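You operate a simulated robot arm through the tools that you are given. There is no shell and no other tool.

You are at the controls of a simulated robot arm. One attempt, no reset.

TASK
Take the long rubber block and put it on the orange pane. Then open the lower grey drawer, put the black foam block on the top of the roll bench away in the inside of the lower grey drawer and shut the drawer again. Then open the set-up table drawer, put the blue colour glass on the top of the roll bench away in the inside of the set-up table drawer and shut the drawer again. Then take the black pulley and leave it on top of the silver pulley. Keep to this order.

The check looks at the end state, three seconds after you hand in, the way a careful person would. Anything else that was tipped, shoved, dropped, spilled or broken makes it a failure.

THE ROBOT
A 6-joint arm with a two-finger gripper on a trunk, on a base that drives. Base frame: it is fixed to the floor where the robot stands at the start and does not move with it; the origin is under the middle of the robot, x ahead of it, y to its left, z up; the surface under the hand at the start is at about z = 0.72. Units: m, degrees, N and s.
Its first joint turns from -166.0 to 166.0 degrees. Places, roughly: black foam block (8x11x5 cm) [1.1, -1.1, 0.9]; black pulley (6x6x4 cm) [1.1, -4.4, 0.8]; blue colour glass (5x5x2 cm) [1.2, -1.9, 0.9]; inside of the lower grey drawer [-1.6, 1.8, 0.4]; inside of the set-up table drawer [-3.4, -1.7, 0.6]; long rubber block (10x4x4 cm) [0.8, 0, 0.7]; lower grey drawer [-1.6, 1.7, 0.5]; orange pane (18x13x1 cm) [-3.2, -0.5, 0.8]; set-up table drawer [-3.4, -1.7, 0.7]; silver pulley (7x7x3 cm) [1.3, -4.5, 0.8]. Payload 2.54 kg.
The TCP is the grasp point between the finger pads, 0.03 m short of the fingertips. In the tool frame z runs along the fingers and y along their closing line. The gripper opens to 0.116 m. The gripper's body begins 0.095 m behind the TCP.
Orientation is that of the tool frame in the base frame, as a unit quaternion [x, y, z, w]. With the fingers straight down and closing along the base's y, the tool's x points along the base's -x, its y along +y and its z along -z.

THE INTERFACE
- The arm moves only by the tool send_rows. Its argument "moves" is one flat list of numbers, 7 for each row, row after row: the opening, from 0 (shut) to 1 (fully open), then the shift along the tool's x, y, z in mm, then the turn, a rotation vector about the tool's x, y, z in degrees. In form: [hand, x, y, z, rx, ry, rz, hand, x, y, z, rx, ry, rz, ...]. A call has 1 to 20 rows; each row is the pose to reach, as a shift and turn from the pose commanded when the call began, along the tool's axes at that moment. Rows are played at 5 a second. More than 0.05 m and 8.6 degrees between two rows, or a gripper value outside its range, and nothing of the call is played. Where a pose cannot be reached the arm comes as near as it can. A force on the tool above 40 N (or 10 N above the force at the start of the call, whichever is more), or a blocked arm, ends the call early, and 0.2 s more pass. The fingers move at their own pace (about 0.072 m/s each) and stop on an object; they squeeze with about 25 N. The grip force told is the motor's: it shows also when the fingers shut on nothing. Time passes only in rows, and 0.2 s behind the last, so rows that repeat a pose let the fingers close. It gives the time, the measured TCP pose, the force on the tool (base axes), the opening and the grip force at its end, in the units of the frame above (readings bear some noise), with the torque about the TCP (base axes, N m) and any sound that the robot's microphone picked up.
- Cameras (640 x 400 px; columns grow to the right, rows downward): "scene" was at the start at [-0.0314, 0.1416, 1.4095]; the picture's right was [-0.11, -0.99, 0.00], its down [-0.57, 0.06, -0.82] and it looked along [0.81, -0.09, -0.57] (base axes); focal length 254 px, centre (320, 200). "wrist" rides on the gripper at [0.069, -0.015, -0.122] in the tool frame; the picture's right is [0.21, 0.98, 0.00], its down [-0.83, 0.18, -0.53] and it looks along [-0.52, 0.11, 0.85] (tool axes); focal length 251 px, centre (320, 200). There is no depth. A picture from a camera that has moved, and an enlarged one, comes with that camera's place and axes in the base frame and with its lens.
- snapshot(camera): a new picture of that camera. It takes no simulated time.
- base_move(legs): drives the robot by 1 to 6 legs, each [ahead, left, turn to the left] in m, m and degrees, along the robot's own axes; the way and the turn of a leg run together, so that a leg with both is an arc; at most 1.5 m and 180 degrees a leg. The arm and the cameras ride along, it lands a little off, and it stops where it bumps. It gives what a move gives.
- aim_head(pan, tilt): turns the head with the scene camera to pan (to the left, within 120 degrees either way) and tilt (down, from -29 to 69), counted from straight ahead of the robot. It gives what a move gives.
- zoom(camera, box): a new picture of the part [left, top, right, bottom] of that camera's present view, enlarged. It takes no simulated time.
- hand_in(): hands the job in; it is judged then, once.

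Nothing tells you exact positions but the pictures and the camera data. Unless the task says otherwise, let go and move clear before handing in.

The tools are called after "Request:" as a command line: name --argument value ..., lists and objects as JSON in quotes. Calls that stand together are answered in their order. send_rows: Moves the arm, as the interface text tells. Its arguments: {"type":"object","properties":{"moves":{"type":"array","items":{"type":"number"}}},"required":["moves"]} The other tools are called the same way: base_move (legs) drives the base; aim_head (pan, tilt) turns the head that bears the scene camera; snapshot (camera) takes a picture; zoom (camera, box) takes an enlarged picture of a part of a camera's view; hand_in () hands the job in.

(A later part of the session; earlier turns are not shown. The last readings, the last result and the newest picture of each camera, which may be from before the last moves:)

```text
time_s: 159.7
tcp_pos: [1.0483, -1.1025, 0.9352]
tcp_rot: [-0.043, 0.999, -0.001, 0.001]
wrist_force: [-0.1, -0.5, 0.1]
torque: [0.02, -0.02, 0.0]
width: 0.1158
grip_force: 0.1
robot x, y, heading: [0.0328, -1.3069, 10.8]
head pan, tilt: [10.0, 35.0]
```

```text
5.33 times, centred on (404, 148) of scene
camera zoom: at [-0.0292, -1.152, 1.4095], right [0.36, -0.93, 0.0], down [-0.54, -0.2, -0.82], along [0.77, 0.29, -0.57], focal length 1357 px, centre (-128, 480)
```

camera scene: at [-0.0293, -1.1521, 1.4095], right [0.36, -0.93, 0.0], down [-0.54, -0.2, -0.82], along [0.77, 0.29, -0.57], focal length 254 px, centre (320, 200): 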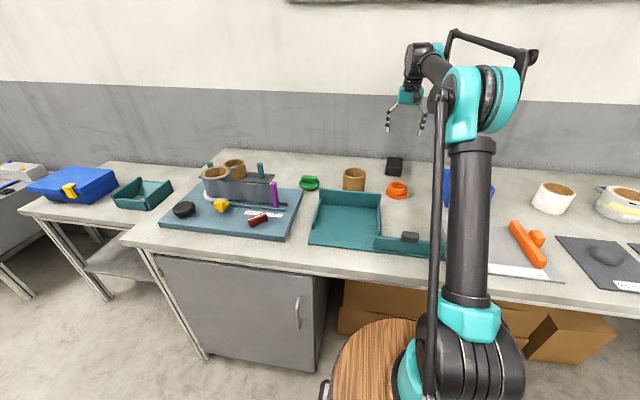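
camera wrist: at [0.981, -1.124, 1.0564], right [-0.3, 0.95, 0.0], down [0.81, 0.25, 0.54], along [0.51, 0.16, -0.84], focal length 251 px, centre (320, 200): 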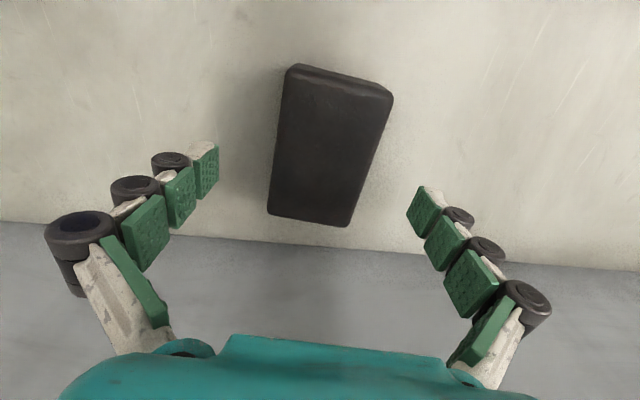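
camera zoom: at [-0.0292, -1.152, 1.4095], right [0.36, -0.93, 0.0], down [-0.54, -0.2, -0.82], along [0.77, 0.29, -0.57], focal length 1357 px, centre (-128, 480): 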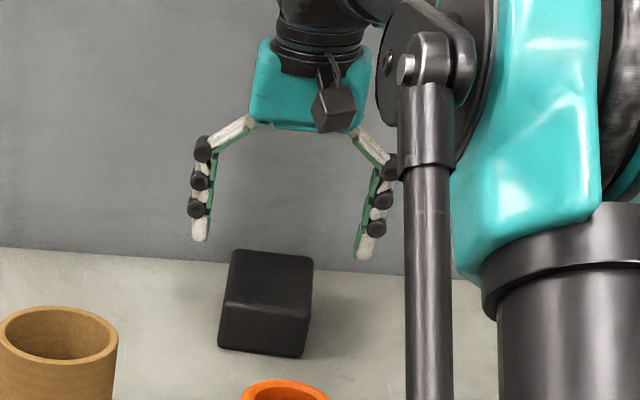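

The gripper is centred over the foam block. I'll descend 55 mm and close.

Request:
send_rows --moves '[1, 0, 0, 20, 0, 0, 0, 1, 0, 0, 38, 0, 0, 0, 1, 0, 0, 50, 0, 0, 0, 1, 0, 0, 55, 0, 0, 0, 1, 0, 0, 55, 0, 0, 0, 0.5, 0, 0, 55, 0, 0, 0, 0, 0, 0, 55, 0, 0, 0, 0, 0, 0, 55, 0, 0, 0, 0, 0, 0, 55, 0, 0, 0, 0, 0, 0, 55, 0, 0, 0]'

Request:
snapshot --camera "wrist"

```text
time_s: 161.9
tcp_pos: [1.0486, -1.1022, 0.8825]
tcp_rot: [-0.043, 0.999, 0.0, 0.002]
wrist_force: [0.5, -0.5, 2.9]
torque: [-0.02, 0.01, 0.0]
width: 0.0689
grip_force: 25.3
robot x, y, heading: [0.0304, -1.3072, 10.6]
head pan, tilt: [10.0, 35.0]
```

```text
taken
camera wrist: at [0.9805, -1.1239, 1.0026], right [-0.3, 0.95, 0.0], down [0.81, 0.25, 0.54], along [0.51, 0.16, -0.84], focal length 251 px, centre (320, 200)
```

wrist: 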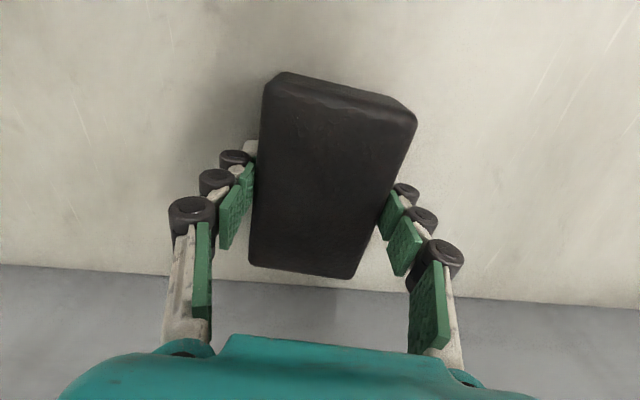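

The foam block is gripped. I'll lift it straight up and retract the arm.

Request:
send_rows --moves '[0, 0, 0, -30, 0, 0, 0, 0, 0, 0, -70, 0, 0, 0, 0, 0, 0, -115, 0, 0, 0, 0, 0, 0, -160, 0, 0, 0, 0, 0, 0, -190, 0, 0, 0, 0, 45, -5, -195, 0, 0, 0, 0, 92, -10, -195, 0, 0, 0, 0, 140, -15, -195, 0, 0, 0, 0, 188, -20, -195, 0, 0, 0, 0, 236, -25, -195, 0, 0, 0, 0, 284, -30, -195, 0, 0, 0, 0, 332, -35, -195, 0, 0, 0, 0, 380, -40, -195, 0, 0, 0, 0, 428, -45, -195, 0, 0, 0, 0, 476, -50, -195, 0, 0, 0, 0, 524, -55, -195, 0, 0, 0, 0, 540, -56, -195, 0, 0, 0]'

Request:
snapshot --camera "wrist"

Request:
snapshot --camera "scene"

```text
time_s: 165.5
tcp_pos: [0.5164, -1.2036, 1.0757]
tcp_rot: [-0.042, 0.999, -0.001, 0.002]
wrist_force: [-0.9, -1.0, -0.3]
torque: [-0.02, 0.0, 0.01]
width: 0.0686
grip_force: 25.2
robot x, y, heading: [0.0356, -1.3099, 10.8]
head pan, tilt: [10.0, 35.0]
```

```text
taken
camera wrist: at [0.4484, -1.2251, 1.1963], right [-0.3, 0.95, 0.0], down [0.81, 0.25, 0.54], along [0.51, 0.16, -0.84], focal length 251 px, centre (320, 200)
```

wrist: 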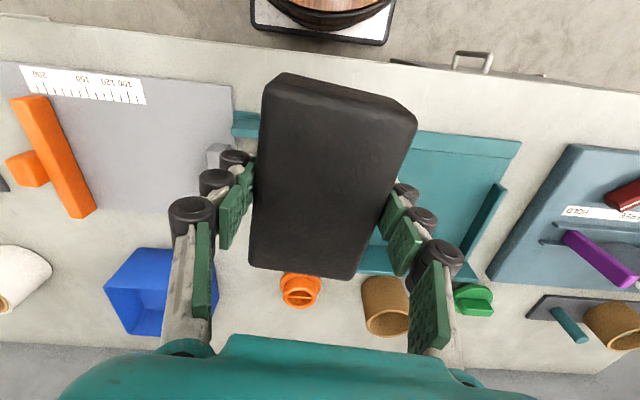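

```text
taken
camera scene: at [-0.0291, -1.152, 1.4095], right [0.36, -0.93, 0.0], down [-0.54, -0.2, -0.82], along [0.77, 0.29, -0.57], focal length 254 px, centre (320, 200)
```

scene: 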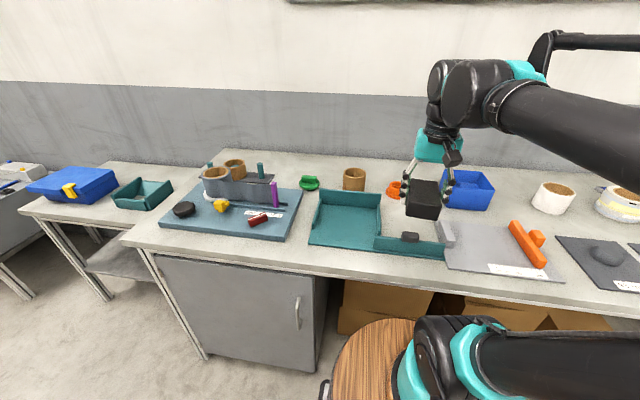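

The foam is held securely. I'll drive back to the open drawer: back up, turn left, go forward, and sidle left.

Request:
base_move --legs '[[-0.15, 0, 0], [0, 0, 90.4], [1.05, 0, 0], [1.0, 0, 0]]'

Request:
aim_head --pan 30 --tilt 35

Request:
snapshot --camera "scene"

```text
time_s: 180.5
tcp_pos: [-0.5999, 1.1691, 1.0754]
tcp_rot: [0.737, -0.676, -0.002, -0.002]
wrist_force: [0.0, -0.7, -0.3]
torque: [0.03, 0.02, -0.01]
width: 0.0686
grip_force: 25.3
robot x, y, heading: [-0.4935, 0.6853, 100.8]
head pan, tilt: [10.0, 35.0]
```

```text
time_s: 181.3
tcp_pos: [-0.6, 1.1692, 1.0749]
tcp_rot: [0.737, -0.675, -0.001, -0.001]
wrist_force: [0.8, -0.1, -0.8]
torque: [0.02, 0.02, -0.01]
width: 0.0687
grip_force: 25.4
robot x, y, heading: [-0.4942, 0.6881, 100.8]
head pan, tilt: [30.0, 35.0]
```

```text
taken
camera scene: at [-0.6749, 0.6079, 1.4095], right [0.76, 0.65, 0.0], down [0.37, -0.43, -0.82], along [-0.54, 0.62, -0.57], focal length 254 px, centre (320, 200)
```

scene: 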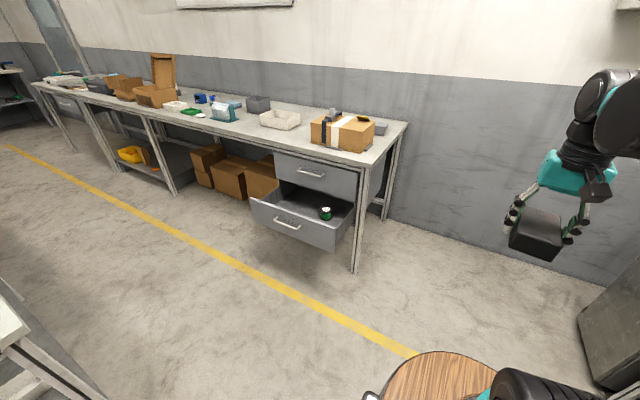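

Request:
base_move --legs '[[0.02, 0.48, 0.5]]'

Request:
aim_head --pan 35 --tilt 45

Request:
snapshot --camera "scene"

Request:
zoom --camera "scene" --box '[220, 80, 420, 205]'

```text
time_s: 184.2
tcp_pos: [-1.0831, 1.0936, 1.0755]
tcp_rot: [0.742, -0.67, -0.001, -0.002]
wrist_force: [-0.3, -0.3, -1.0]
torque: [-0.01, 0.02, 0.0]
width: 0.0687
grip_force: 24.8
robot x, y, heading: [-0.9725, 0.6136, 101.5]
head pan, tilt: [30.0, 35.0]
```

```text
time_s: 184.9
tcp_pos: [-1.082, 1.0931, 1.0754]
tcp_rot: [0.742, -0.67, -0.001, -0.002]
wrist_force: [0.8, 0.3, -0.7]
torque: [0.06, 0.01, 0.0]
width: 0.0687
grip_force: 25.0
robot x, y, heading: [-0.9665, 0.6105, 101.7]
head pan, tilt: [35.0, 45.0]
```

```text
taken
camera scene: at [-1.15, 0.5205, 1.3947], right [0.69, 0.73, 0.0], down [0.51, -0.48, -0.71], along [-0.52, 0.49, -0.71], focal length 254 px, centre (320, 200)
```

scene: 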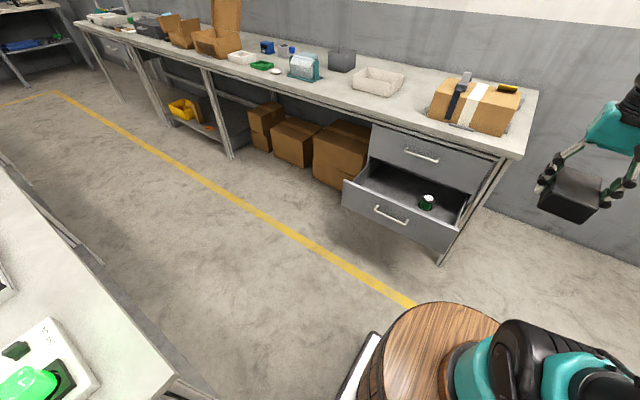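

```text
3.20 times, centred on (320, 142) of scene
camera zoom: at [-1.15, 0.5205, 1.3947], right [0.69, 0.73, 0.0], down [0.51, -0.48, -0.71], along [-0.52, 0.49, -0.71], focal length 814 px, centre (320, 384)
```

zoom: 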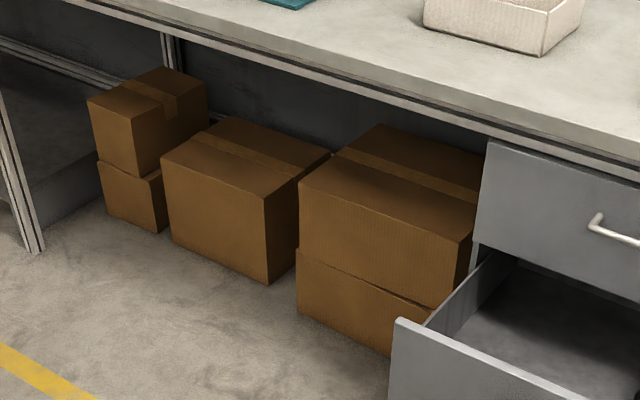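

Request:
zoom --camera "scene" --box '[330, 120, 530, 245]'

```text
3.20 times, centred on (430, 182) of scene
camera zoom: at [-1.15, 0.5205, 1.3947], right [0.69, 0.73, 0.0], down [0.51, -0.48, -0.71], along [-0.52, 0.49, -0.71], focal length 814 px, centre (-32, 256)
```

zoom: 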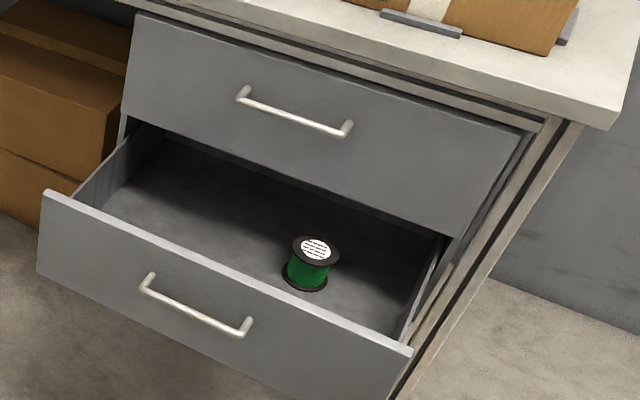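

The lower drawer is open with a small green spool at its right rear, and the left half is free. I'll move the foam above the free spot at about room (-1.31, 1.69).

Request:
send_rows --moves '[0, -27.6, 38.4, 0, 0, 0, -0.4, 0, -55.3, 76.8, 0, 0, 0, -0.8, 0, -82.9, 115.1, 0, 0, 0, -1.3, 0, -110.6, 153.5, 0, 0, 0, -1.7, 0, -138.2, 191.9, 0, 0, 0, -2.1, 0, -165.9, 230.3, 0, 0, 0, -2.5, 0, -193.5, 268.6, 0, 0, 0, -3, 0, -221.2, 307, 0, 0, 0, -3.4, 0, -248.8, 345.4, 0, 0, 0, -3.8, 0, -276.5, 383.8, 0, 0, 0, -4.2, 0, -304.1, 422.1, 0, 0, 0, -4.7, 0, -331.8, 460.5, 0, 0, 0, -5.1, 0, -359.4, 498.9, 0, 0, 0, -5.5, 0, -359.4, 498.9, 0, 0, 0, -5.5]'

Request:
snapshot --camera "wrist"

Request:
snapshot --camera "scene"

```text
time_s: 187.9
tcp_pos: [-1.6064, 1.3928, 1.0686]
tcp_rot: [0.774, -0.634, -0.001, -0.001]
wrist_force: [0.4, -0.3, -0.2]
torque: [0.02, 0.05, 0.02]
width: 0.0686
grip_force: 24.9
out of reach, approached as far as the arm can: row 13, 14
robot x, y, heading: [-0.968, 0.6139, 101.8]
head pan, tilt: [35.0, 45.0]
```

```text
taken
camera wrist: at [-1.5784, 1.3265, 1.1912], right [-0.92, -0.4, 0.0], down [-0.34, 0.77, 0.54], along [-0.21, 0.49, -0.84], focal length 251 px, centre (320, 200)
```

wrist: 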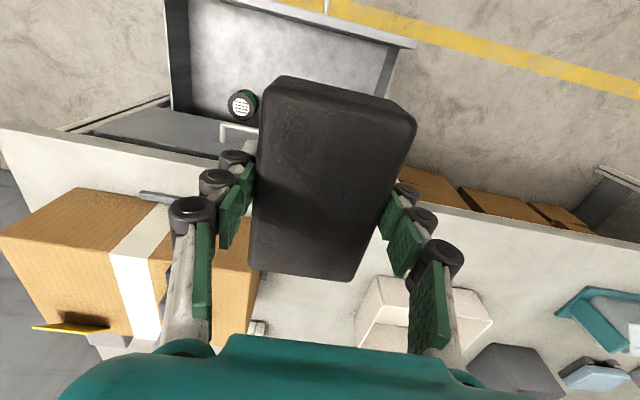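

```text
taken
camera scene: at [-1.15, 0.5202, 1.3946], right [0.69, 0.73, 0.0], down [0.52, -0.48, -0.71], along [-0.51, 0.48, -0.71], focal length 254 px, centre (320, 200)
```

scene: 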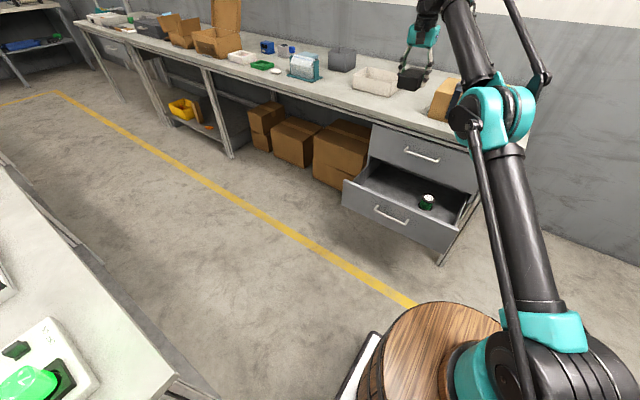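

The foam hangs at room (-1.303, 1.681), between the drawer front and the bench edge. I'll descend to about z = 0.62 and look.

Request:
send_rows --moves '[0, 0, 0, 40, 0, 0, 0, 0, 0, 0, 85, 0, 0, 0, 0, 0, 0, 130, 0, 0, 0, 0, 0, 0, 175, 0, 0, 0, 0, 0, 0, 220, 0, 0, 0, 0, 0, 0, 265, 0, 0, 0, 0, 0, 0, 310, 0, 0, 0, 0, 0, 0, 350, 0, 0, 0, 0, 0, 0, 390, 0, 0, 0, 0, 0, 0, 430, 0, 0, 0, 0, 0, 0, 430, 0, 0, 0]'

Request:
snapshot --camera "wrist"

Request:
zoom --camera "scene" --box '[330, 80, 530, 245]'

```text
time_s: 190.3
tcp_pos: [-1.6037, 1.3934, 0.6412]
tcp_rot: [0.774, -0.634, 0.0, -0.001]
wrist_force: [-0.4, 0.6, 0.2]
torque: [0.0, -0.03, 0.03]
width: 0.0687
grip_force: 24.9
robot x, y, heading: [-0.9695, 0.6152, 101.4]
head pan, tilt: [35.0, 45.0]
```

```text
taken
camera wrist: at [-1.5755, 1.3268, 0.7622], right [-0.92, -0.4, 0.0], down [-0.34, 0.77, 0.54], along [-0.21, 0.49, -0.84], focal length 251 px, centre (320, 200)
```

wrist: 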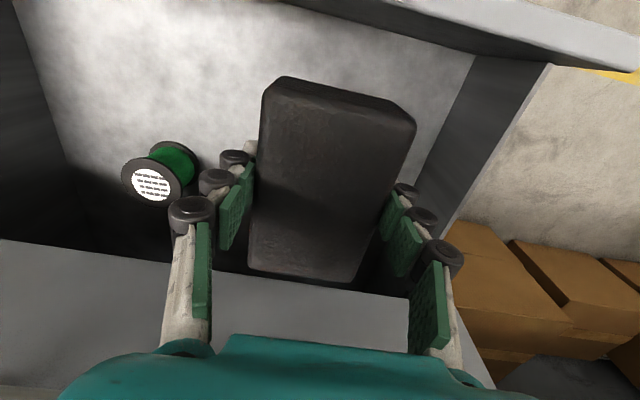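

```text
2.42 times, centred on (430, 162) of scene
camera zoom: at [-1.1501, 0.5205, 1.3946], right [0.69, 0.73, 0.0], down [0.52, -0.48, -0.71], along [-0.51, 0.48, -0.71], focal length 617 px, centre (53, 291)
```

zoom: 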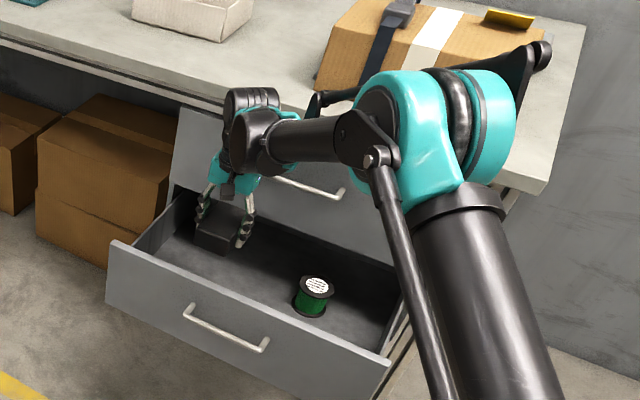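

The foam is well placed over the free left part of the drawer, away from the spool. I'll go lower while nudging 1 cm inward to keep the wrist camera clear of the drawer front.

Request:
send_rows --moves '[0, -5, 0, 30, 0, 0, 0, 0, -10, 0, 60, 0, 0, 0, 0, -10, 0, 90, 0, 0, 0, 0, -10, 0, 115, 0, 0, 0, 0, -10, 0, 130, 0, 0, 0, 0, -10, 0, 130, 0, 0, 0]'

Request:
snapshot --camera "wrist"

Request:
zoom --camera "scene" --box '[350, 110, 470, 200]'

```text
time_s: 191.7
tcp_pos: [-1.6055, 1.4027, 0.5127]
tcp_rot: [0.774, -0.633, 0.0, -0.001]
wrist_force: [0.2, 0.1, -0.2]
torque: [0.01, 0.01, 0.04]
width: 0.0687
grip_force: 25.0
robot x, y, heading: [-0.9707, 0.6121, 101.8]
head pan, tilt: [35.0, 45.0]
```

```text
taken
camera wrist: at [-1.5767, 1.3372, 0.6331], right [-0.92, -0.4, 0.0], down [-0.34, 0.77, 0.54], along [-0.21, 0.49, -0.84], focal length 251 px, centre (320, 200)
```

wrist: 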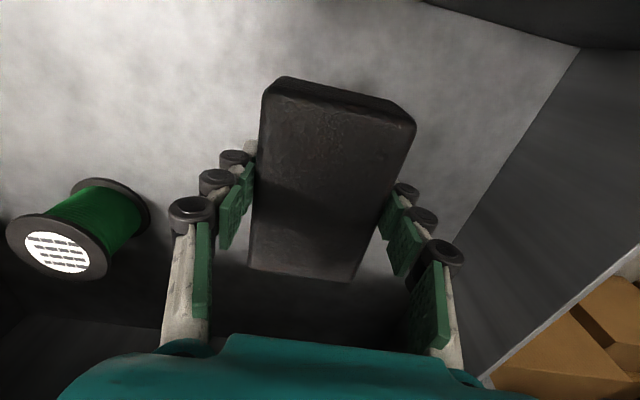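

```text
4.44 times, centred on (410, 155) of scene
camera zoom: at [-1.1501, 0.5205, 1.3946], right [0.69, 0.73, 0.0], down [0.51, -0.48, -0.71], along [-0.51, 0.48, -0.71], focal length 1131 px, centre (-80, 400)
```

zoom: 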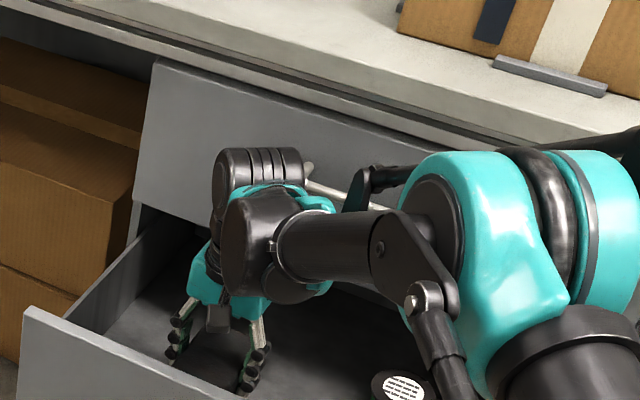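

Request:
send_rows --moves '[0, 0, 0, 8, 0, 0, 0, 0, 0, 0, 16, 0, 0, 0, 0, 0, 0, 22, 0, 0, 0, 0, 0, 0, 26, 0, 0, 0, 0, 0, 0, 30, 0, 0, 0, 0, 0, 0, 30, 0, 0, 0]'

Request:
snapshot --camera "wrist"

```text
time_s: 193.1
tcp_pos: [-1.5983, 1.3948, 0.4912]
tcp_rot: [0.774, -0.633, -0.001, -0.002]
wrist_force: [0.4, -0.4, -0.7]
torque: [-0.01, -0.03, 0.01]
width: 0.069
grip_force: 25.3
out of reach, approached as far as the arm can: row 2, 3, 4, 5, 6
robot x, y, heading: [-0.9692, 0.6132, 101.8]
head pan, tilt: [35.0, 45.0]
```

```text
taken
camera wrist: at [-1.5698, 1.3295, 0.6121], right [-0.92, -0.4, 0.0], down [-0.34, 0.77, 0.54], along [-0.21, 0.49, -0.84], focal length 251 px, centre (320, 200)
```

wrist: 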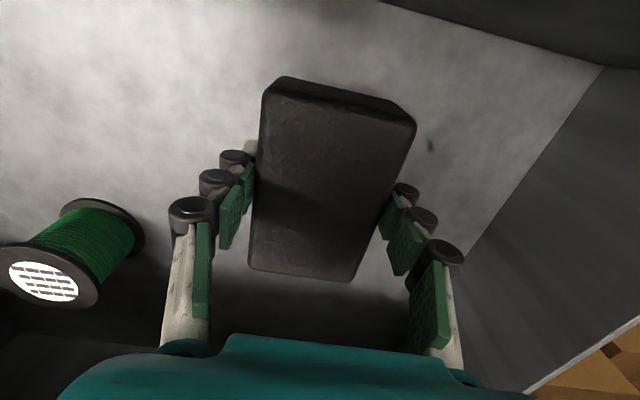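

The arm ran out of reach at this depth, with about 2 cm of gap left. I'll shift the foam 5 cm toward the drawer's middle, which is closer to me and still clear of the spool, and then continue down.

Request:
send_rows --moves '[0, 0, -12, -4, 0, 0, 0, 0, 0, -25, -4, 0, 0, 0, 0, 0, -38, -4, 0, 0, 0, 0, 0, -50, -4, 0, 0, 0, 0, 0, -50, 4, 0, 0, 0, 0, 0, -50, 10, 0, 0, 0, 0, 0, -50, 15, 0, 0, 0, 0, 0, -50, 15, 0, 0, 0]'

Request:
snapshot --camera "wrist"

```text
time_s: 194.9
tcp_pos: [-1.5503, 1.4064, 0.477]
tcp_rot: [0.774, -0.633, -0.001, -0.001]
wrist_force: [0.2, 0.7, 0.8]
torque: [0.01, -0.02, 0.0]
width: 0.0687
grip_force: 25.4
robot x, y, heading: [-0.9697, 0.6151, 101.4]
head pan, tilt: [35.0, 45.0]
```

```text
taken
camera wrist: at [-1.5215, 1.3399, 0.5975], right [-0.92, -0.4, 0.0], down [-0.34, 0.77, 0.54], along [-0.21, 0.49, -0.84], focal length 251 px, centre (320, 200)
```

wrist: 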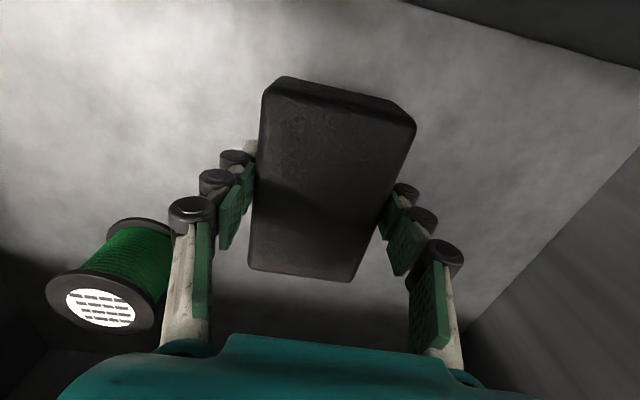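

Request:
send_rows --moves '[0, 0, 0, 4, 0, 0, 0, 0, 0, 0, 8, 0, 0, 0, 0, 0, 0, 12, 0, 0, 0, 0, 0, 0, 12, 0, 0, 0]'

```text
time_s: 195.9
tcp_pos: [-1.5499, 1.4052, 0.4658]
tcp_rot: [0.774, -0.633, -0.001, -0.001]
wrist_force: [-0.4, 0.2, -0.4]
torque: [-0.02, 0.01, 0.0]
width: 0.0685
grip_force: 24.4
robot x, y, heading: [-0.9671, 0.6129, 101.5]
head pan, tilt: [35.0, 45.0]
```

Request:
send_rows --moves '[0, 0, 0, 4, 0, 0, 0, 0, 0, 0, 8, 0, 0, 0, 0, 0, 0, 12, 0, 0, 0, 0, 0, 0, 15, 0, 0, 0, 0, 0, 0, 15, 0, 0, 0]'

Request:
snapshot --camera "wrist"

```text
time_s: 197.1
tcp_pos: [-1.5468, 1.4001, 0.456]
tcp_rot: [0.774, -0.633, -0.001, -0.001]
wrist_force: [-3.6, -0.2, 15.1]
torque: [-0.31, -0.02, -0.09]
width: 0.0689
grip_force: 25.1
out of reach, approached as far as the arm can: row 3, 4, 5
robot x, y, heading: [-0.968, 0.6122, 101.8]
head pan, tilt: [35.0, 45.0]
```

```text
taken
camera wrist: at [-1.518, 1.3346, 0.5772], right [-0.92, -0.4, 0.0], down [-0.34, 0.77, 0.54], along [-0.21, 0.49, -0.84], focal length 251 px, centre (320, 200)
```

wrist: 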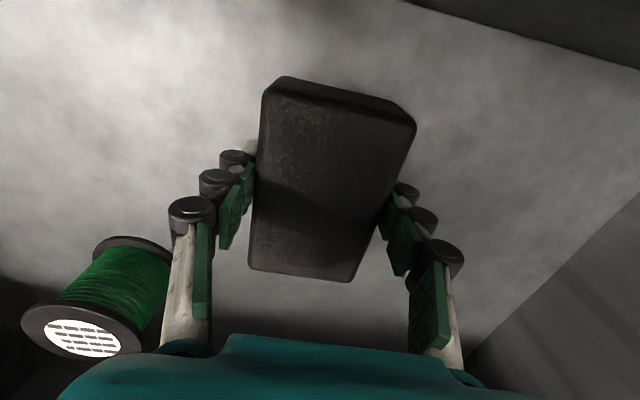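

The foam has touched the drawer floor, with a reaction of about 15 N. I'll open the fingers a little and lift straight out.

Request:
send_rows --moves '[0.7, 0, 0, -1, 0, 0, 0, 0.78, 0, 0, -1, 0, 0, 0, 0.78, 0, 0, -1, 0, 0, 0, 0.78, 0, 0, -20, 0, 0, 0, 0.78, 0, 0, -50, 0, 0, 0, 0.78, 0, 0, -90, 0, 0, 0, 0.78, 0, 0, -130, 0, 0, 0, 0.78, 0, 0, -170, 0, 0, 0, 0.78, 0, 0, -210, 0, 0, 0, 0.78, 0, 0, -210, 0, 0, 0]'

Request:
snapshot --camera "wrist"

Request:
zoom --camera "scene" --box '[330, 80, 530, 245]'

```text
time_s: 199.3
tcp_pos: [-1.5455, 1.4015, 0.6651]
tcp_rot: [0.774, -0.633, 0.0, -0.002]
wrist_force: [0.0, -0.2, -0.5]
torque: [-0.01, -0.02, 0.01]
width: 0.0904
grip_force: 0.1
robot x, y, heading: [-0.9698, 0.6103, 101.7]
head pan, tilt: [35.0, 45.0]
```

```text
taken
camera wrist: at [-1.5171, 1.3349, 0.7867], right [-0.92, -0.4, 0.0], down [-0.34, 0.77, 0.54], along [-0.21, 0.49, -0.84], focal length 251 px, centre (320, 200)
```

wrist: 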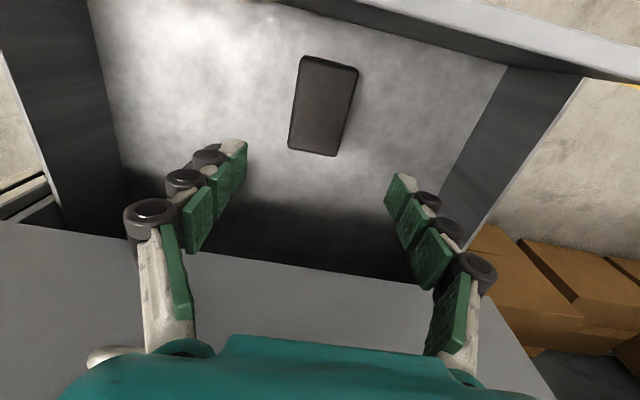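

```text
2.42 times, centred on (430, 162) of scene
camera zoom: at [-1.1501, 0.5204, 1.3946], right [0.69, 0.73, 0.0], down [0.51, -0.48, -0.71], along [-0.51, 0.48, -0.71], focal length 617 px, centre (53, 291)
```

zoom: 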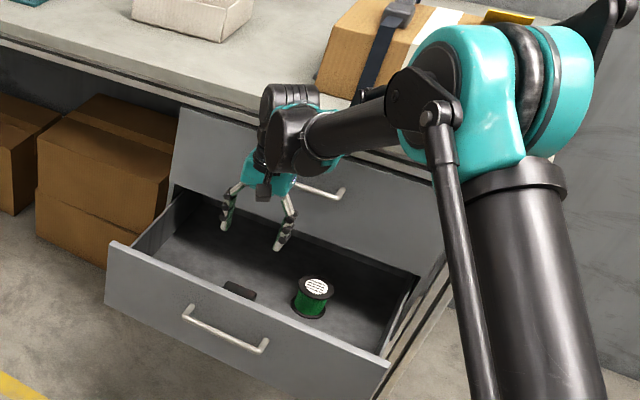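

The foam block lies in the drawer beside the upright spool. Now I raise and retract the arm, back the base off, and get ready to push the drawer shut with closed fingertips.

Request:
send_rows --moves '[0.5, 0, 0, -45, 0, 0, 0, 0.5, 0, 0, -90, 0, 0, 0, 0.5, 0, 0, -135, 0, 0, 0, 0.5, 0, 0, -180, 0, 0, 0, 0.3, 0, 0, -225, 0, 0, 0, 0.2, 0, 0, -270, 0, 0, 0, 0.1, 40, 0, -290, 0, 0, 0, 0, 85, 0, -300, 0, 0, 0, 0, 130, 0, -300, 0, 0, 0, 0, 175, 0, -300, 0, 0, 0, 0, 220, 0, -300, 0, 0, 0, 0, 250, 0, -300, 0, 0, 0]'

Request:
base_move --legs '[[-0.17, 0, 0]]'

Request:
snapshot --camera "scene"

Request:
zoom --camera "scene" --box '[330, 60, 530, 185]'

```text
time_s: 201.9
tcp_pos: [-1.4965, 1.1568, 0.9646]
tcp_rot: [0.773, -0.634, -0.001, -0.002]
wrist_force: [-0.3, 0.4, -0.2]
torque: [-0.02, 0.0, -0.03]
width: 0.0
grip_force: 25.0
robot x, y, heading: [-0.9679, 0.6093, 101.8]
head pan, tilt: [35.0, 45.0]
```

```text
time_s: 203.4
tcp_pos: [-1.4634, 0.9874, 0.9657]
tcp_rot: [0.773, -0.634, -0.001, -0.001]
wrist_force: [-0.5, 1.5, 0.2]
torque: [0.02, 0.0, -0.02]
width: 0.0
grip_force: 24.9
robot x, y, heading: [-0.9351, 0.4448, 102.0]
head pan, tilt: [35.0, 45.0]
```

```text
taken
camera scene: at [-1.1148, 0.3514, 1.3946], right [0.68, 0.73, 0.0], down [0.52, -0.48, -0.71], along [-0.52, 0.48, -0.71], focal length 254 px, centre (320, 200)
```

scene: 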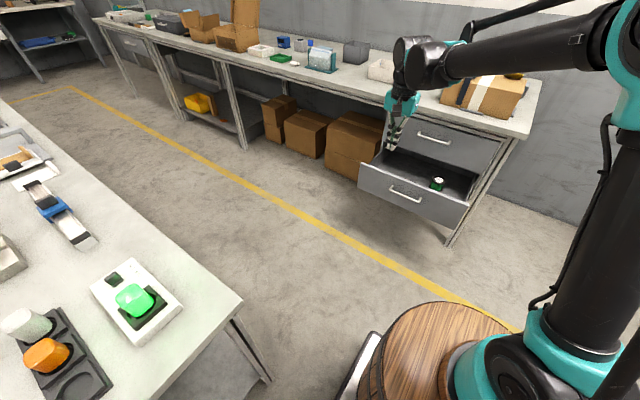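

```text
3.20 times, centred on (430, 122) of scene
camera zoom: at [-1.1148, 0.3514, 1.3946], right [0.68, 0.73, 0.0], down [0.52, -0.48, -0.71], along [-0.52, 0.48, -0.71], focal length 814 px, centre (-32, 448)
```

zoom: 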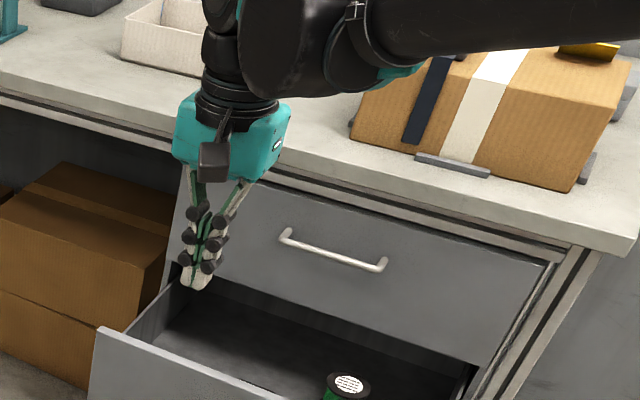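

The base is back at room (-0.83, 0.62). I'll now pitch the closed fingers outward and lower them in front of the drawer face, just above its handle.

Request:
send_rows --moves '[0, -19.5, -3, 37.9, 0, -5.5, 0, 0, -39, -6, 75.8, 0, -11, 0, 0, -58.5, -9, 113.7, 0, -16.5, 0, 0, -78, -12, 151.6, 0, -22, 0, 0, -97.5, -15, 189.5, 0, -27.5, 0, 0, -117, -18, 227.4, 0, -33, 0, 0, -136.5, -21, 265.3, 0, -38.5, 0, 0, -156, -24, 303.2, 0, -44, 0, 0, -175.5, -27, 341.1, 0, -49.5, 0, 0, -195, -29, 379, 0, -55, 0, 0, -195, -29, 379, 0, -55, 0]'

Request:
snapshot --camera "wrist"

Request:
snapshot --camera "scene"

```text
time_s: 205.8
tcp_pos: [-1.4774, 1.1876, 0.5886]
tcp_rot: [0.686, -0.561, -0.358, -0.295]
wrist_force: [-0.1, 0.4, 0.2]
torque: [0.0, -0.01, 0.01]
width: 0.0002
grip_force: 24.8
out of reach, approached as far as the arm can: row 10, 11
robot x, y, heading: [-0.9394, 0.4401, 101.9]
head pan, tilt: [35.0, 45.0]
```

```text
taken
camera wrist: at [-1.4345, 1.0518, 0.6005], right [-0.93, -0.31, -0.18], down [-0.19, 0.0, 0.98], along [-0.31, 0.95, -0.06], focal length 251 px, centre (320, 200)
```

wrist: 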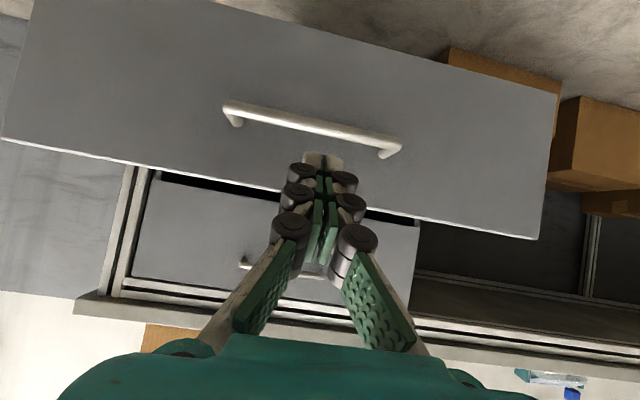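

```text
taken
camera scene: at [-1.1149, 0.3515, 1.3946], right [0.68, 0.73, 0.0], down [0.52, -0.48, -0.71], along [-0.52, 0.48, -0.71], focal length 254 px, centre (320, 200)
```

scene: 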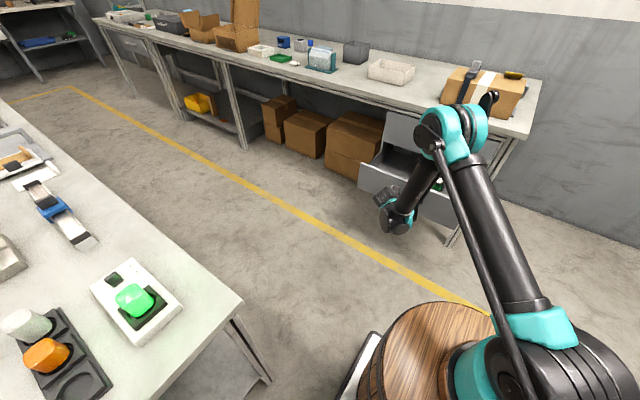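

The closed fingertips point at the drawer face between the handle and the top edge. I'll drive forward to push it shut.

Request:
base_move --legs '[[0.12, 0, 0]]'

Request:
snapshot --camera "wrist"

Request:
base_move --legs '[[0.1, 0, 0]]'

Request:
snapshot --camera "wrist"

```text
time_s: 207.0
tcp_pos: [-1.5006, 1.3054, 0.5886]
tcp_rot: [0.686, -0.562, -0.356, -0.294]
wrist_force: [-0.1, -0.6, -0.5]
torque: [0.01, -0.01, -0.01]
width: 0.0
grip_force: 28.2
robot x, y, heading: [-0.9611, 0.564, 101.8]
head pan, tilt: [35.0, 45.0]
```

```text
taken
camera wrist: at [-1.4583, 1.1715, 0.601], right [-0.93, -0.31, -0.18], down [-0.19, 0.0, 0.98], along [-0.31, 0.95, -0.06], focal length 251 px, centre (320, 200)
```

wrist: 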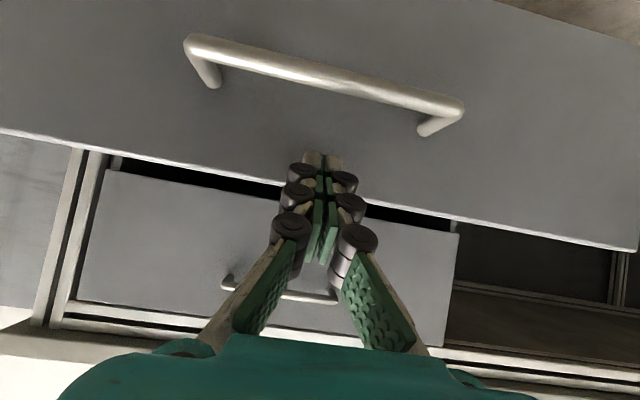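

```text
time_s: 208.2
tcp_pos: [-1.5206, 1.4068, 0.5882]
tcp_rot: [0.686, -0.562, -0.357, -0.294]
wrist_force: [-0.5, 0.1, -0.6]
torque: [0.03, -0.02, -0.01]
width: 0.0
grip_force: 28.1
robot x, y, heading: [-0.9773, 0.6612, 101.5]
head pan, tilt: [35.0, 45.0]
```

```text
taken
camera wrist: at [-1.4787, 1.2719, 0.601], right [-0.93, -0.31, -0.18], down [-0.19, 0.0, 0.98], along [-0.31, 0.95, -0.06], focal length 251 px, centre (320, 200)
```

wrist: 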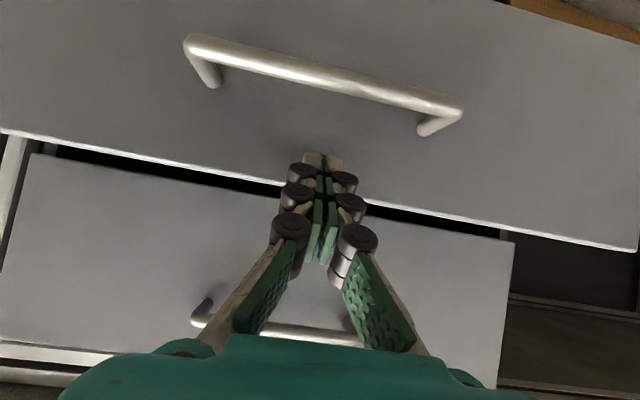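

The drawer is sliding in. I'll keep pushing in shorter legs until it bottoms out.

Request:
base_move --legs '[[0.09, 0, 0]]'

Request:
base_move --legs '[[0.05, 0, 0]]'

Request:
snapshot --camera "wrist"

Request:
snapshot --camera "scene"

```text
time_s: 209.3
tcp_pos: [-1.5395, 1.4964, 0.5883]
tcp_rot: [0.686, -0.562, -0.357, -0.295]
wrist_force: [0.2, 0.9, -0.2]
torque: [0.01, -0.01, 0.01]
width: 0.0001
grip_force: 28.2
robot x, y, heading: [-0.9983, 0.7487, 101.5]
head pan, tilt: [35.0, 45.0]
```

```text
time_s: 210.2
tcp_pos: [-1.5433, 1.516, 0.5873]
tcp_rot: [0.687, -0.563, -0.355, -0.293]
wrist_force: [1.3, -3.9, 2.1]
torque: [-0.02, 0.01, -0.03]
width: 0.006
grip_force: 28.6
robot x, y, heading: [-1.0018, 0.7744, 101.3]
head pan, tilt: [35.0, 45.0]
stopped in leg 1: the force on the tool passed its limit at 185 N (the readings are from after the stop); the commanded pose is now the measured one
```

```text
taken
camera wrist: at [-1.5009, 1.381, 0.6011], right [-0.93, -0.31, -0.18], down [-0.19, 0.0, 0.98], along [-0.3, 0.95, -0.06], focal length 251 px, centre (320, 200)
```

wrist: 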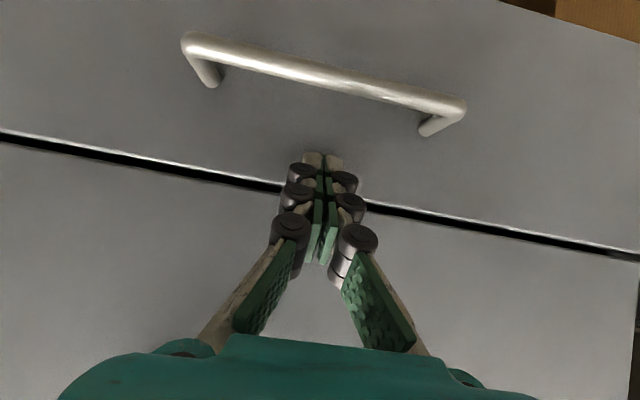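

```text
taken
camera scene: at [-1.1838, 0.684, 1.3946], right [0.69, 0.73, 0.0], down [0.51, -0.49, -0.71], along [-0.51, 0.49, -0.71], focal length 254 px, centre (320, 200)
```

scene: 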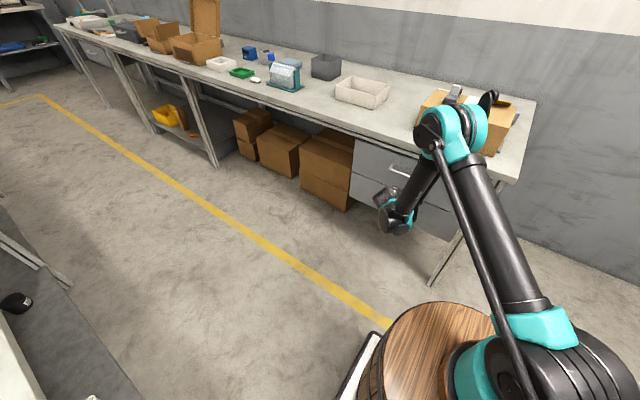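

The drawer hit its stop. I'll back away and check that it is fully shut and flush and that nothing on the bench was disturbed.

Request:
base_move --legs '[[-0.12, 0, 0]]'

Request:
snapshot --camera "wrist"

Request:
zoom --camera "scene" --box '[330, 60, 550, 260]'

```text
time_s: 211.4
tcp_pos: [-1.5186, 1.3956, 0.5884]
tcp_rot: [0.687, -0.562, -0.356, -0.292]
wrist_force: [0.0, -0.5, -0.4]
torque: [-0.01, 0.04, 0.01]
width: 0.0002
grip_force: 28.8
robot x, y, heading: [-0.9819, 0.659, 101.7]
head pan, tilt: [35.0, 45.0]
```

```text
taken
camera wrist: at [-1.4766, 1.2615, 0.601], right [-0.93, -0.31, -0.18], down [-0.19, 0.0, 0.98], along [-0.3, 0.95, -0.06], focal length 251 px, centre (320, 200)
```

wrist: 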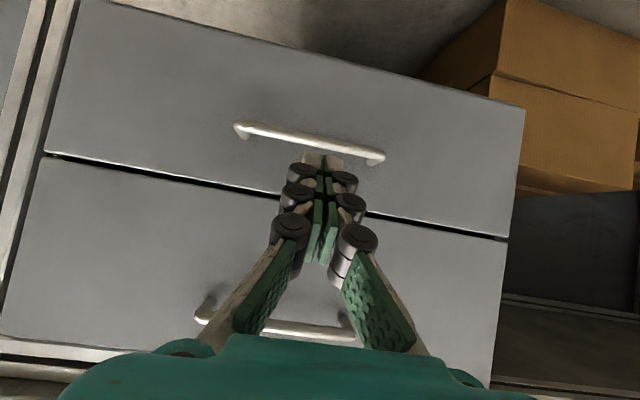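

```text
2.00 times, centred on (440, 160) of scene
camera zoom: at [-1.1592, 0.5646, 1.3946], right [0.69, 0.73, 0.0], down [0.51, -0.49, -0.71], along [-0.51, 0.49, -0.71], focal length 509 px, centre (80, 280)
```

zoom: 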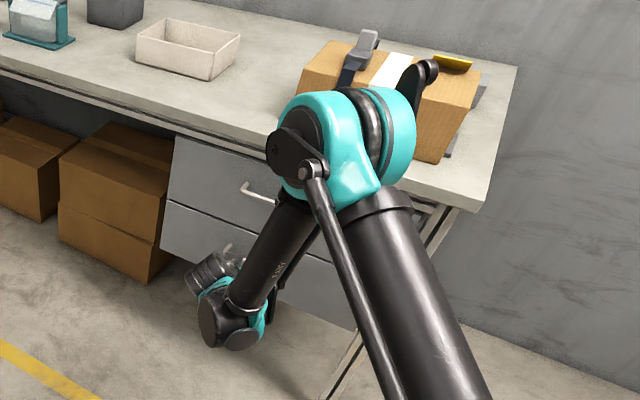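

The two drawer fronts look flush and the bench items are undisturbed. I'll raise the arm out, look again at the drawer, and then fetch the next item.

Request:
base_move --legs '[[-0.1, 0, 0]]'

Request:
send_rows --moves '[0, -25.8, 0, -36.4, 0, 5.5, 0, 0, -51.6, 0, -72.8, 0, 11, 0, 0, -77.4, 0, -109.2, 0, 16.5, 0, 0, -103.2, 0, -145.6, 0, 22, 0, 0, -129, 0, -182, 0, 27.5, 0, 0, -154.8, 0, -218.4, 0, 33, 0, 0, -180.6, 0, -254.8, 0, 38.5, 0, 0, -206.4, 0, -291.2, 0, 44, 0, 0, -232.2, 0, -327.6, 0, 49.5, 0, 0, -258, 0, -364, 0, 55, 0, 0, -258, 0, -364, 0, 55, 0]'

Request:
snapshot --camera "scene"

Request:
zoom --camera "scene" --box '[330, 60, 550, 260]'

```text
time_s: 212.6
tcp_pos: [-1.5003, 1.2973, 0.5874]
tcp_rot: [0.687, -0.562, -0.355, -0.293]
wrist_force: [0.1, 0.4, -0.1]
torque: [0.01, 0.01, 0.0]
width: 0.0002
grip_force: 28.6
robot x, y, heading: [-0.9583, 0.5539, 101.7]
head pan, tilt: [35.0, 45.0]
```

```text
time_s: 215.0
tcp_pos: [-1.4739, 1.1523, 1.0105]
tcp_rot: [0.774, -0.634, 0.003, 0.0]
wrist_force: [-0.3, 0.7, -0.3]
torque: [0.05, 0.0, 0.04]
width: 0.0
grip_force: 28.3
robot x, y, heading: [-0.9569, 0.5589, 101.8]
head pan, tilt: [35.0, 45.0]
```

```text
taken
camera scene: at [-1.1388, 0.4665, 1.3946], right [0.69, 0.73, 0.0], down [0.52, -0.48, -0.71], along [-0.52, 0.48, -0.71], focal length 254 px, centre (320, 200)
```

scene: 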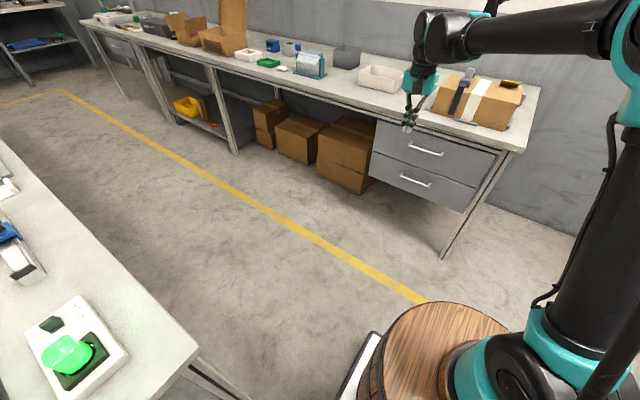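

```text
2.00 times, centred on (440, 160) of scene
camera zoom: at [-1.1388, 0.4665, 1.3946], right [0.69, 0.73, 0.0], down [0.52, -0.48, -0.71], along [-0.52, 0.48, -0.71], focal length 509 px, centre (80, 280)
```

zoom: 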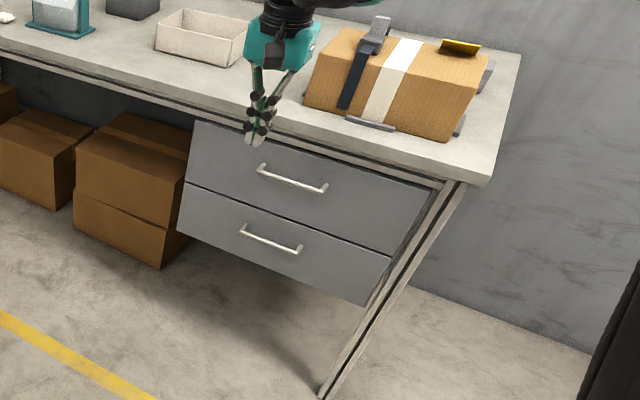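

The lower grey drawer is shut with the foam inside. Next is the set-up table drawer: I'll fold the arm and drive around the teal and blue tables into the other aisle to look at it.

Request:
send_rows --moves '[0.3, 19, -38.4, -6, 0, 0, 0, 0.3, 38, -76.8, -12, 0, 0, 0, 0.3, 57, -115.2, -18, 0, 0, 0, 0.3, 76, -153.6, -24, 0, 0, 0, 0.3, 95, -192, -30, 0, 0, 0, 0.3, 114, -230.4, -36, 0, 0, 0, 0.3, 133, -268.8, -42, 0, 0, 0, 0.3, 152, -307.2, -48, 0, 0, 0, 0.3, 171, -345.6, -54, 0, 0, 0, 0.3, 190, -384, -60, 0, 0, 0]'

Request:
base_move --legs '[[0, -0.45, -0.5], [-1.3, 0, 0], [-1.2, 0, 0]]'

Request:
aim_head --pan 90 --tilt 20

Request:
snapshot --camera "scene"

Request:
aim_head --pan 120 --tilt 35

Request:
snapshot --camera "scene"

```text
time_s: 217.2
tcp_pos: [-1.0573, 1.0418, 1.0716]
tcp_rot: [0.774, -0.633, 0.003, -0.001]
wrist_force: [0.0, 0.7, 0.2]
torque: [-0.02, 0.0, 0.01]
width: 0.0347
grip_force: 0.1
robot x, y, heading: [-0.9597, 0.5579, 102.1]
head pan, tilt: [35.0, 45.0]
```

```text
time_s: 231.7
tcp_pos: [-0.1505, -1.3235, 1.0698]
tcp_rot: [0.77, -0.639, 0.002, -0.001]
wrist_force: [-0.2, -0.2, -0.5]
torque: [0.02, 0.02, 0.04]
width: 0.0347
grip_force: 0.1
robot x, y, heading: [-0.0593, -1.806, 100.8]
head pan, tilt: [35.0, 45.0]
```

```text
time_s: 232.9
tcp_pos: [-0.1501, -1.3247, 1.0706]
tcp_rot: [0.77, -0.638, 0.002, 0.0]
wrist_force: [-0.3, -0.2, -0.5]
torque: [0.03, 0.0, -0.02]
width: 0.0349
grip_force: 0.0
robot x, y, heading: [-0.0606, -1.8076, 100.9]
head pan, tilt: [90.0, 20.0]
```

```text
taken
camera scene: at [-0.2723, -1.9733, 1.4333], right [-0.19, 0.98, 0.0], down [0.34, 0.07, -0.94], along [-0.92, -0.18, -0.34], focal length 254 px, centre (320, 200)
```

scene: 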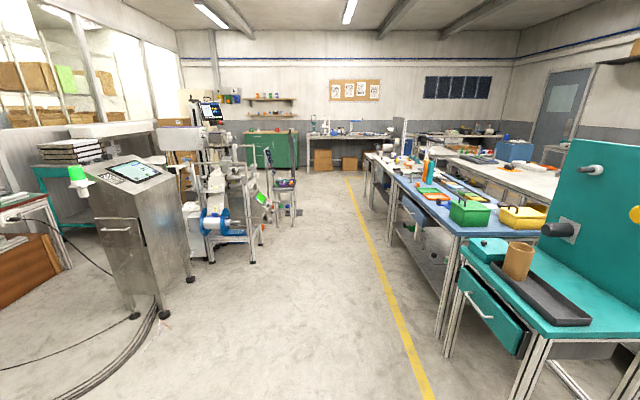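

```text
time_s: 233.8
tcp_pos: [-0.1498, -1.3249, 1.0703]
tcp_rot: [0.77, -0.639, 0.003, 0.0]
wrist_force: [-0.2, -0.2, 0.4]
torque: [-0.02, -0.02, 0.02]
width: 0.0348
grip_force: 0.1
robot x, y, heading: [-0.0572, -1.809, 101.3]
head pan, tilt: [120.0, 35.0]
```

```text
taken
camera scene: at [-0.2474, -2.0133, 1.4095], right [-0.66, 0.76, 0.0], down [0.43, 0.38, -0.82], along [-0.62, -0.54, -0.57], focal length 254 px, centre (320, 200)
```

scene: 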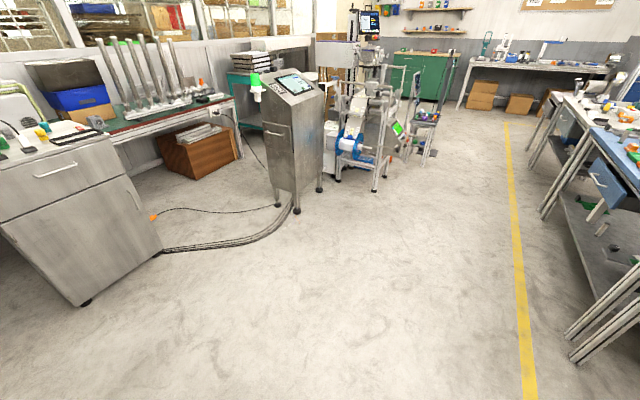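

I can see down the aisle: a teal table, a blue table, then the set-up table, each with drawers facing this aisle. I'll zoom in on the set-up table's drawer.

Request:
aim_head --pan 88 --tilt 20

Request:
zoom --camera "scene" --box '[320, 110, 480, 210]'

Request:
zoom --camera "scene" --box '[160, 100, 400, 280]'

```text
time_s: 234.8
tcp_pos: [-0.1509, -1.325, 1.0701]
tcp_rot: [0.769, -0.639, 0.002, 0.0]
wrist_force: [0.2, 0.6, -0.1]
torque: [-0.05, 0.0, 0.0]
width: 0.0351
grip_force: 0.1
robot x, y, heading: [-0.0622, -1.8107, 101.1]
head pan, tilt: [88.0, 20.0]
```

```text
4.00 times, centred on (400, 160) of scene
camera zoom: at [-0.2728, -1.9702, 1.4333], right [-0.16, 0.99, 0.0], down [0.34, 0.05, -0.94], along [-0.93, -0.15, -0.34], focal length 1018 px, centre (0, 360)
```

zoom: 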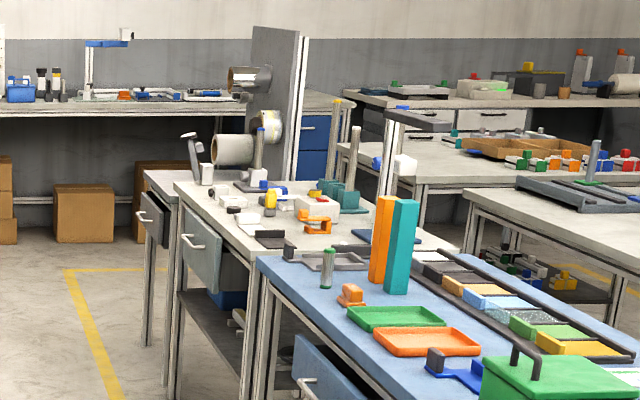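

```text
2.22 times, centred on (280, 190) of scene
camera zoom: at [-0.2728, -1.9702, 1.4333], right [-0.16, 0.99, 0.0], down [0.34, 0.05, -0.94], along [-0.93, -0.15, -0.34], focal length 565 px, centre (409, 222)
```

zoom: 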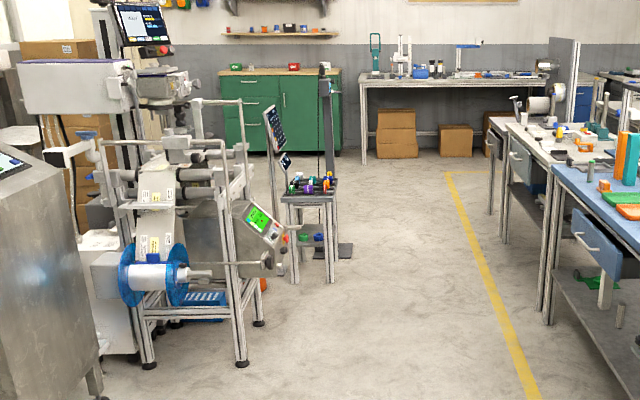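

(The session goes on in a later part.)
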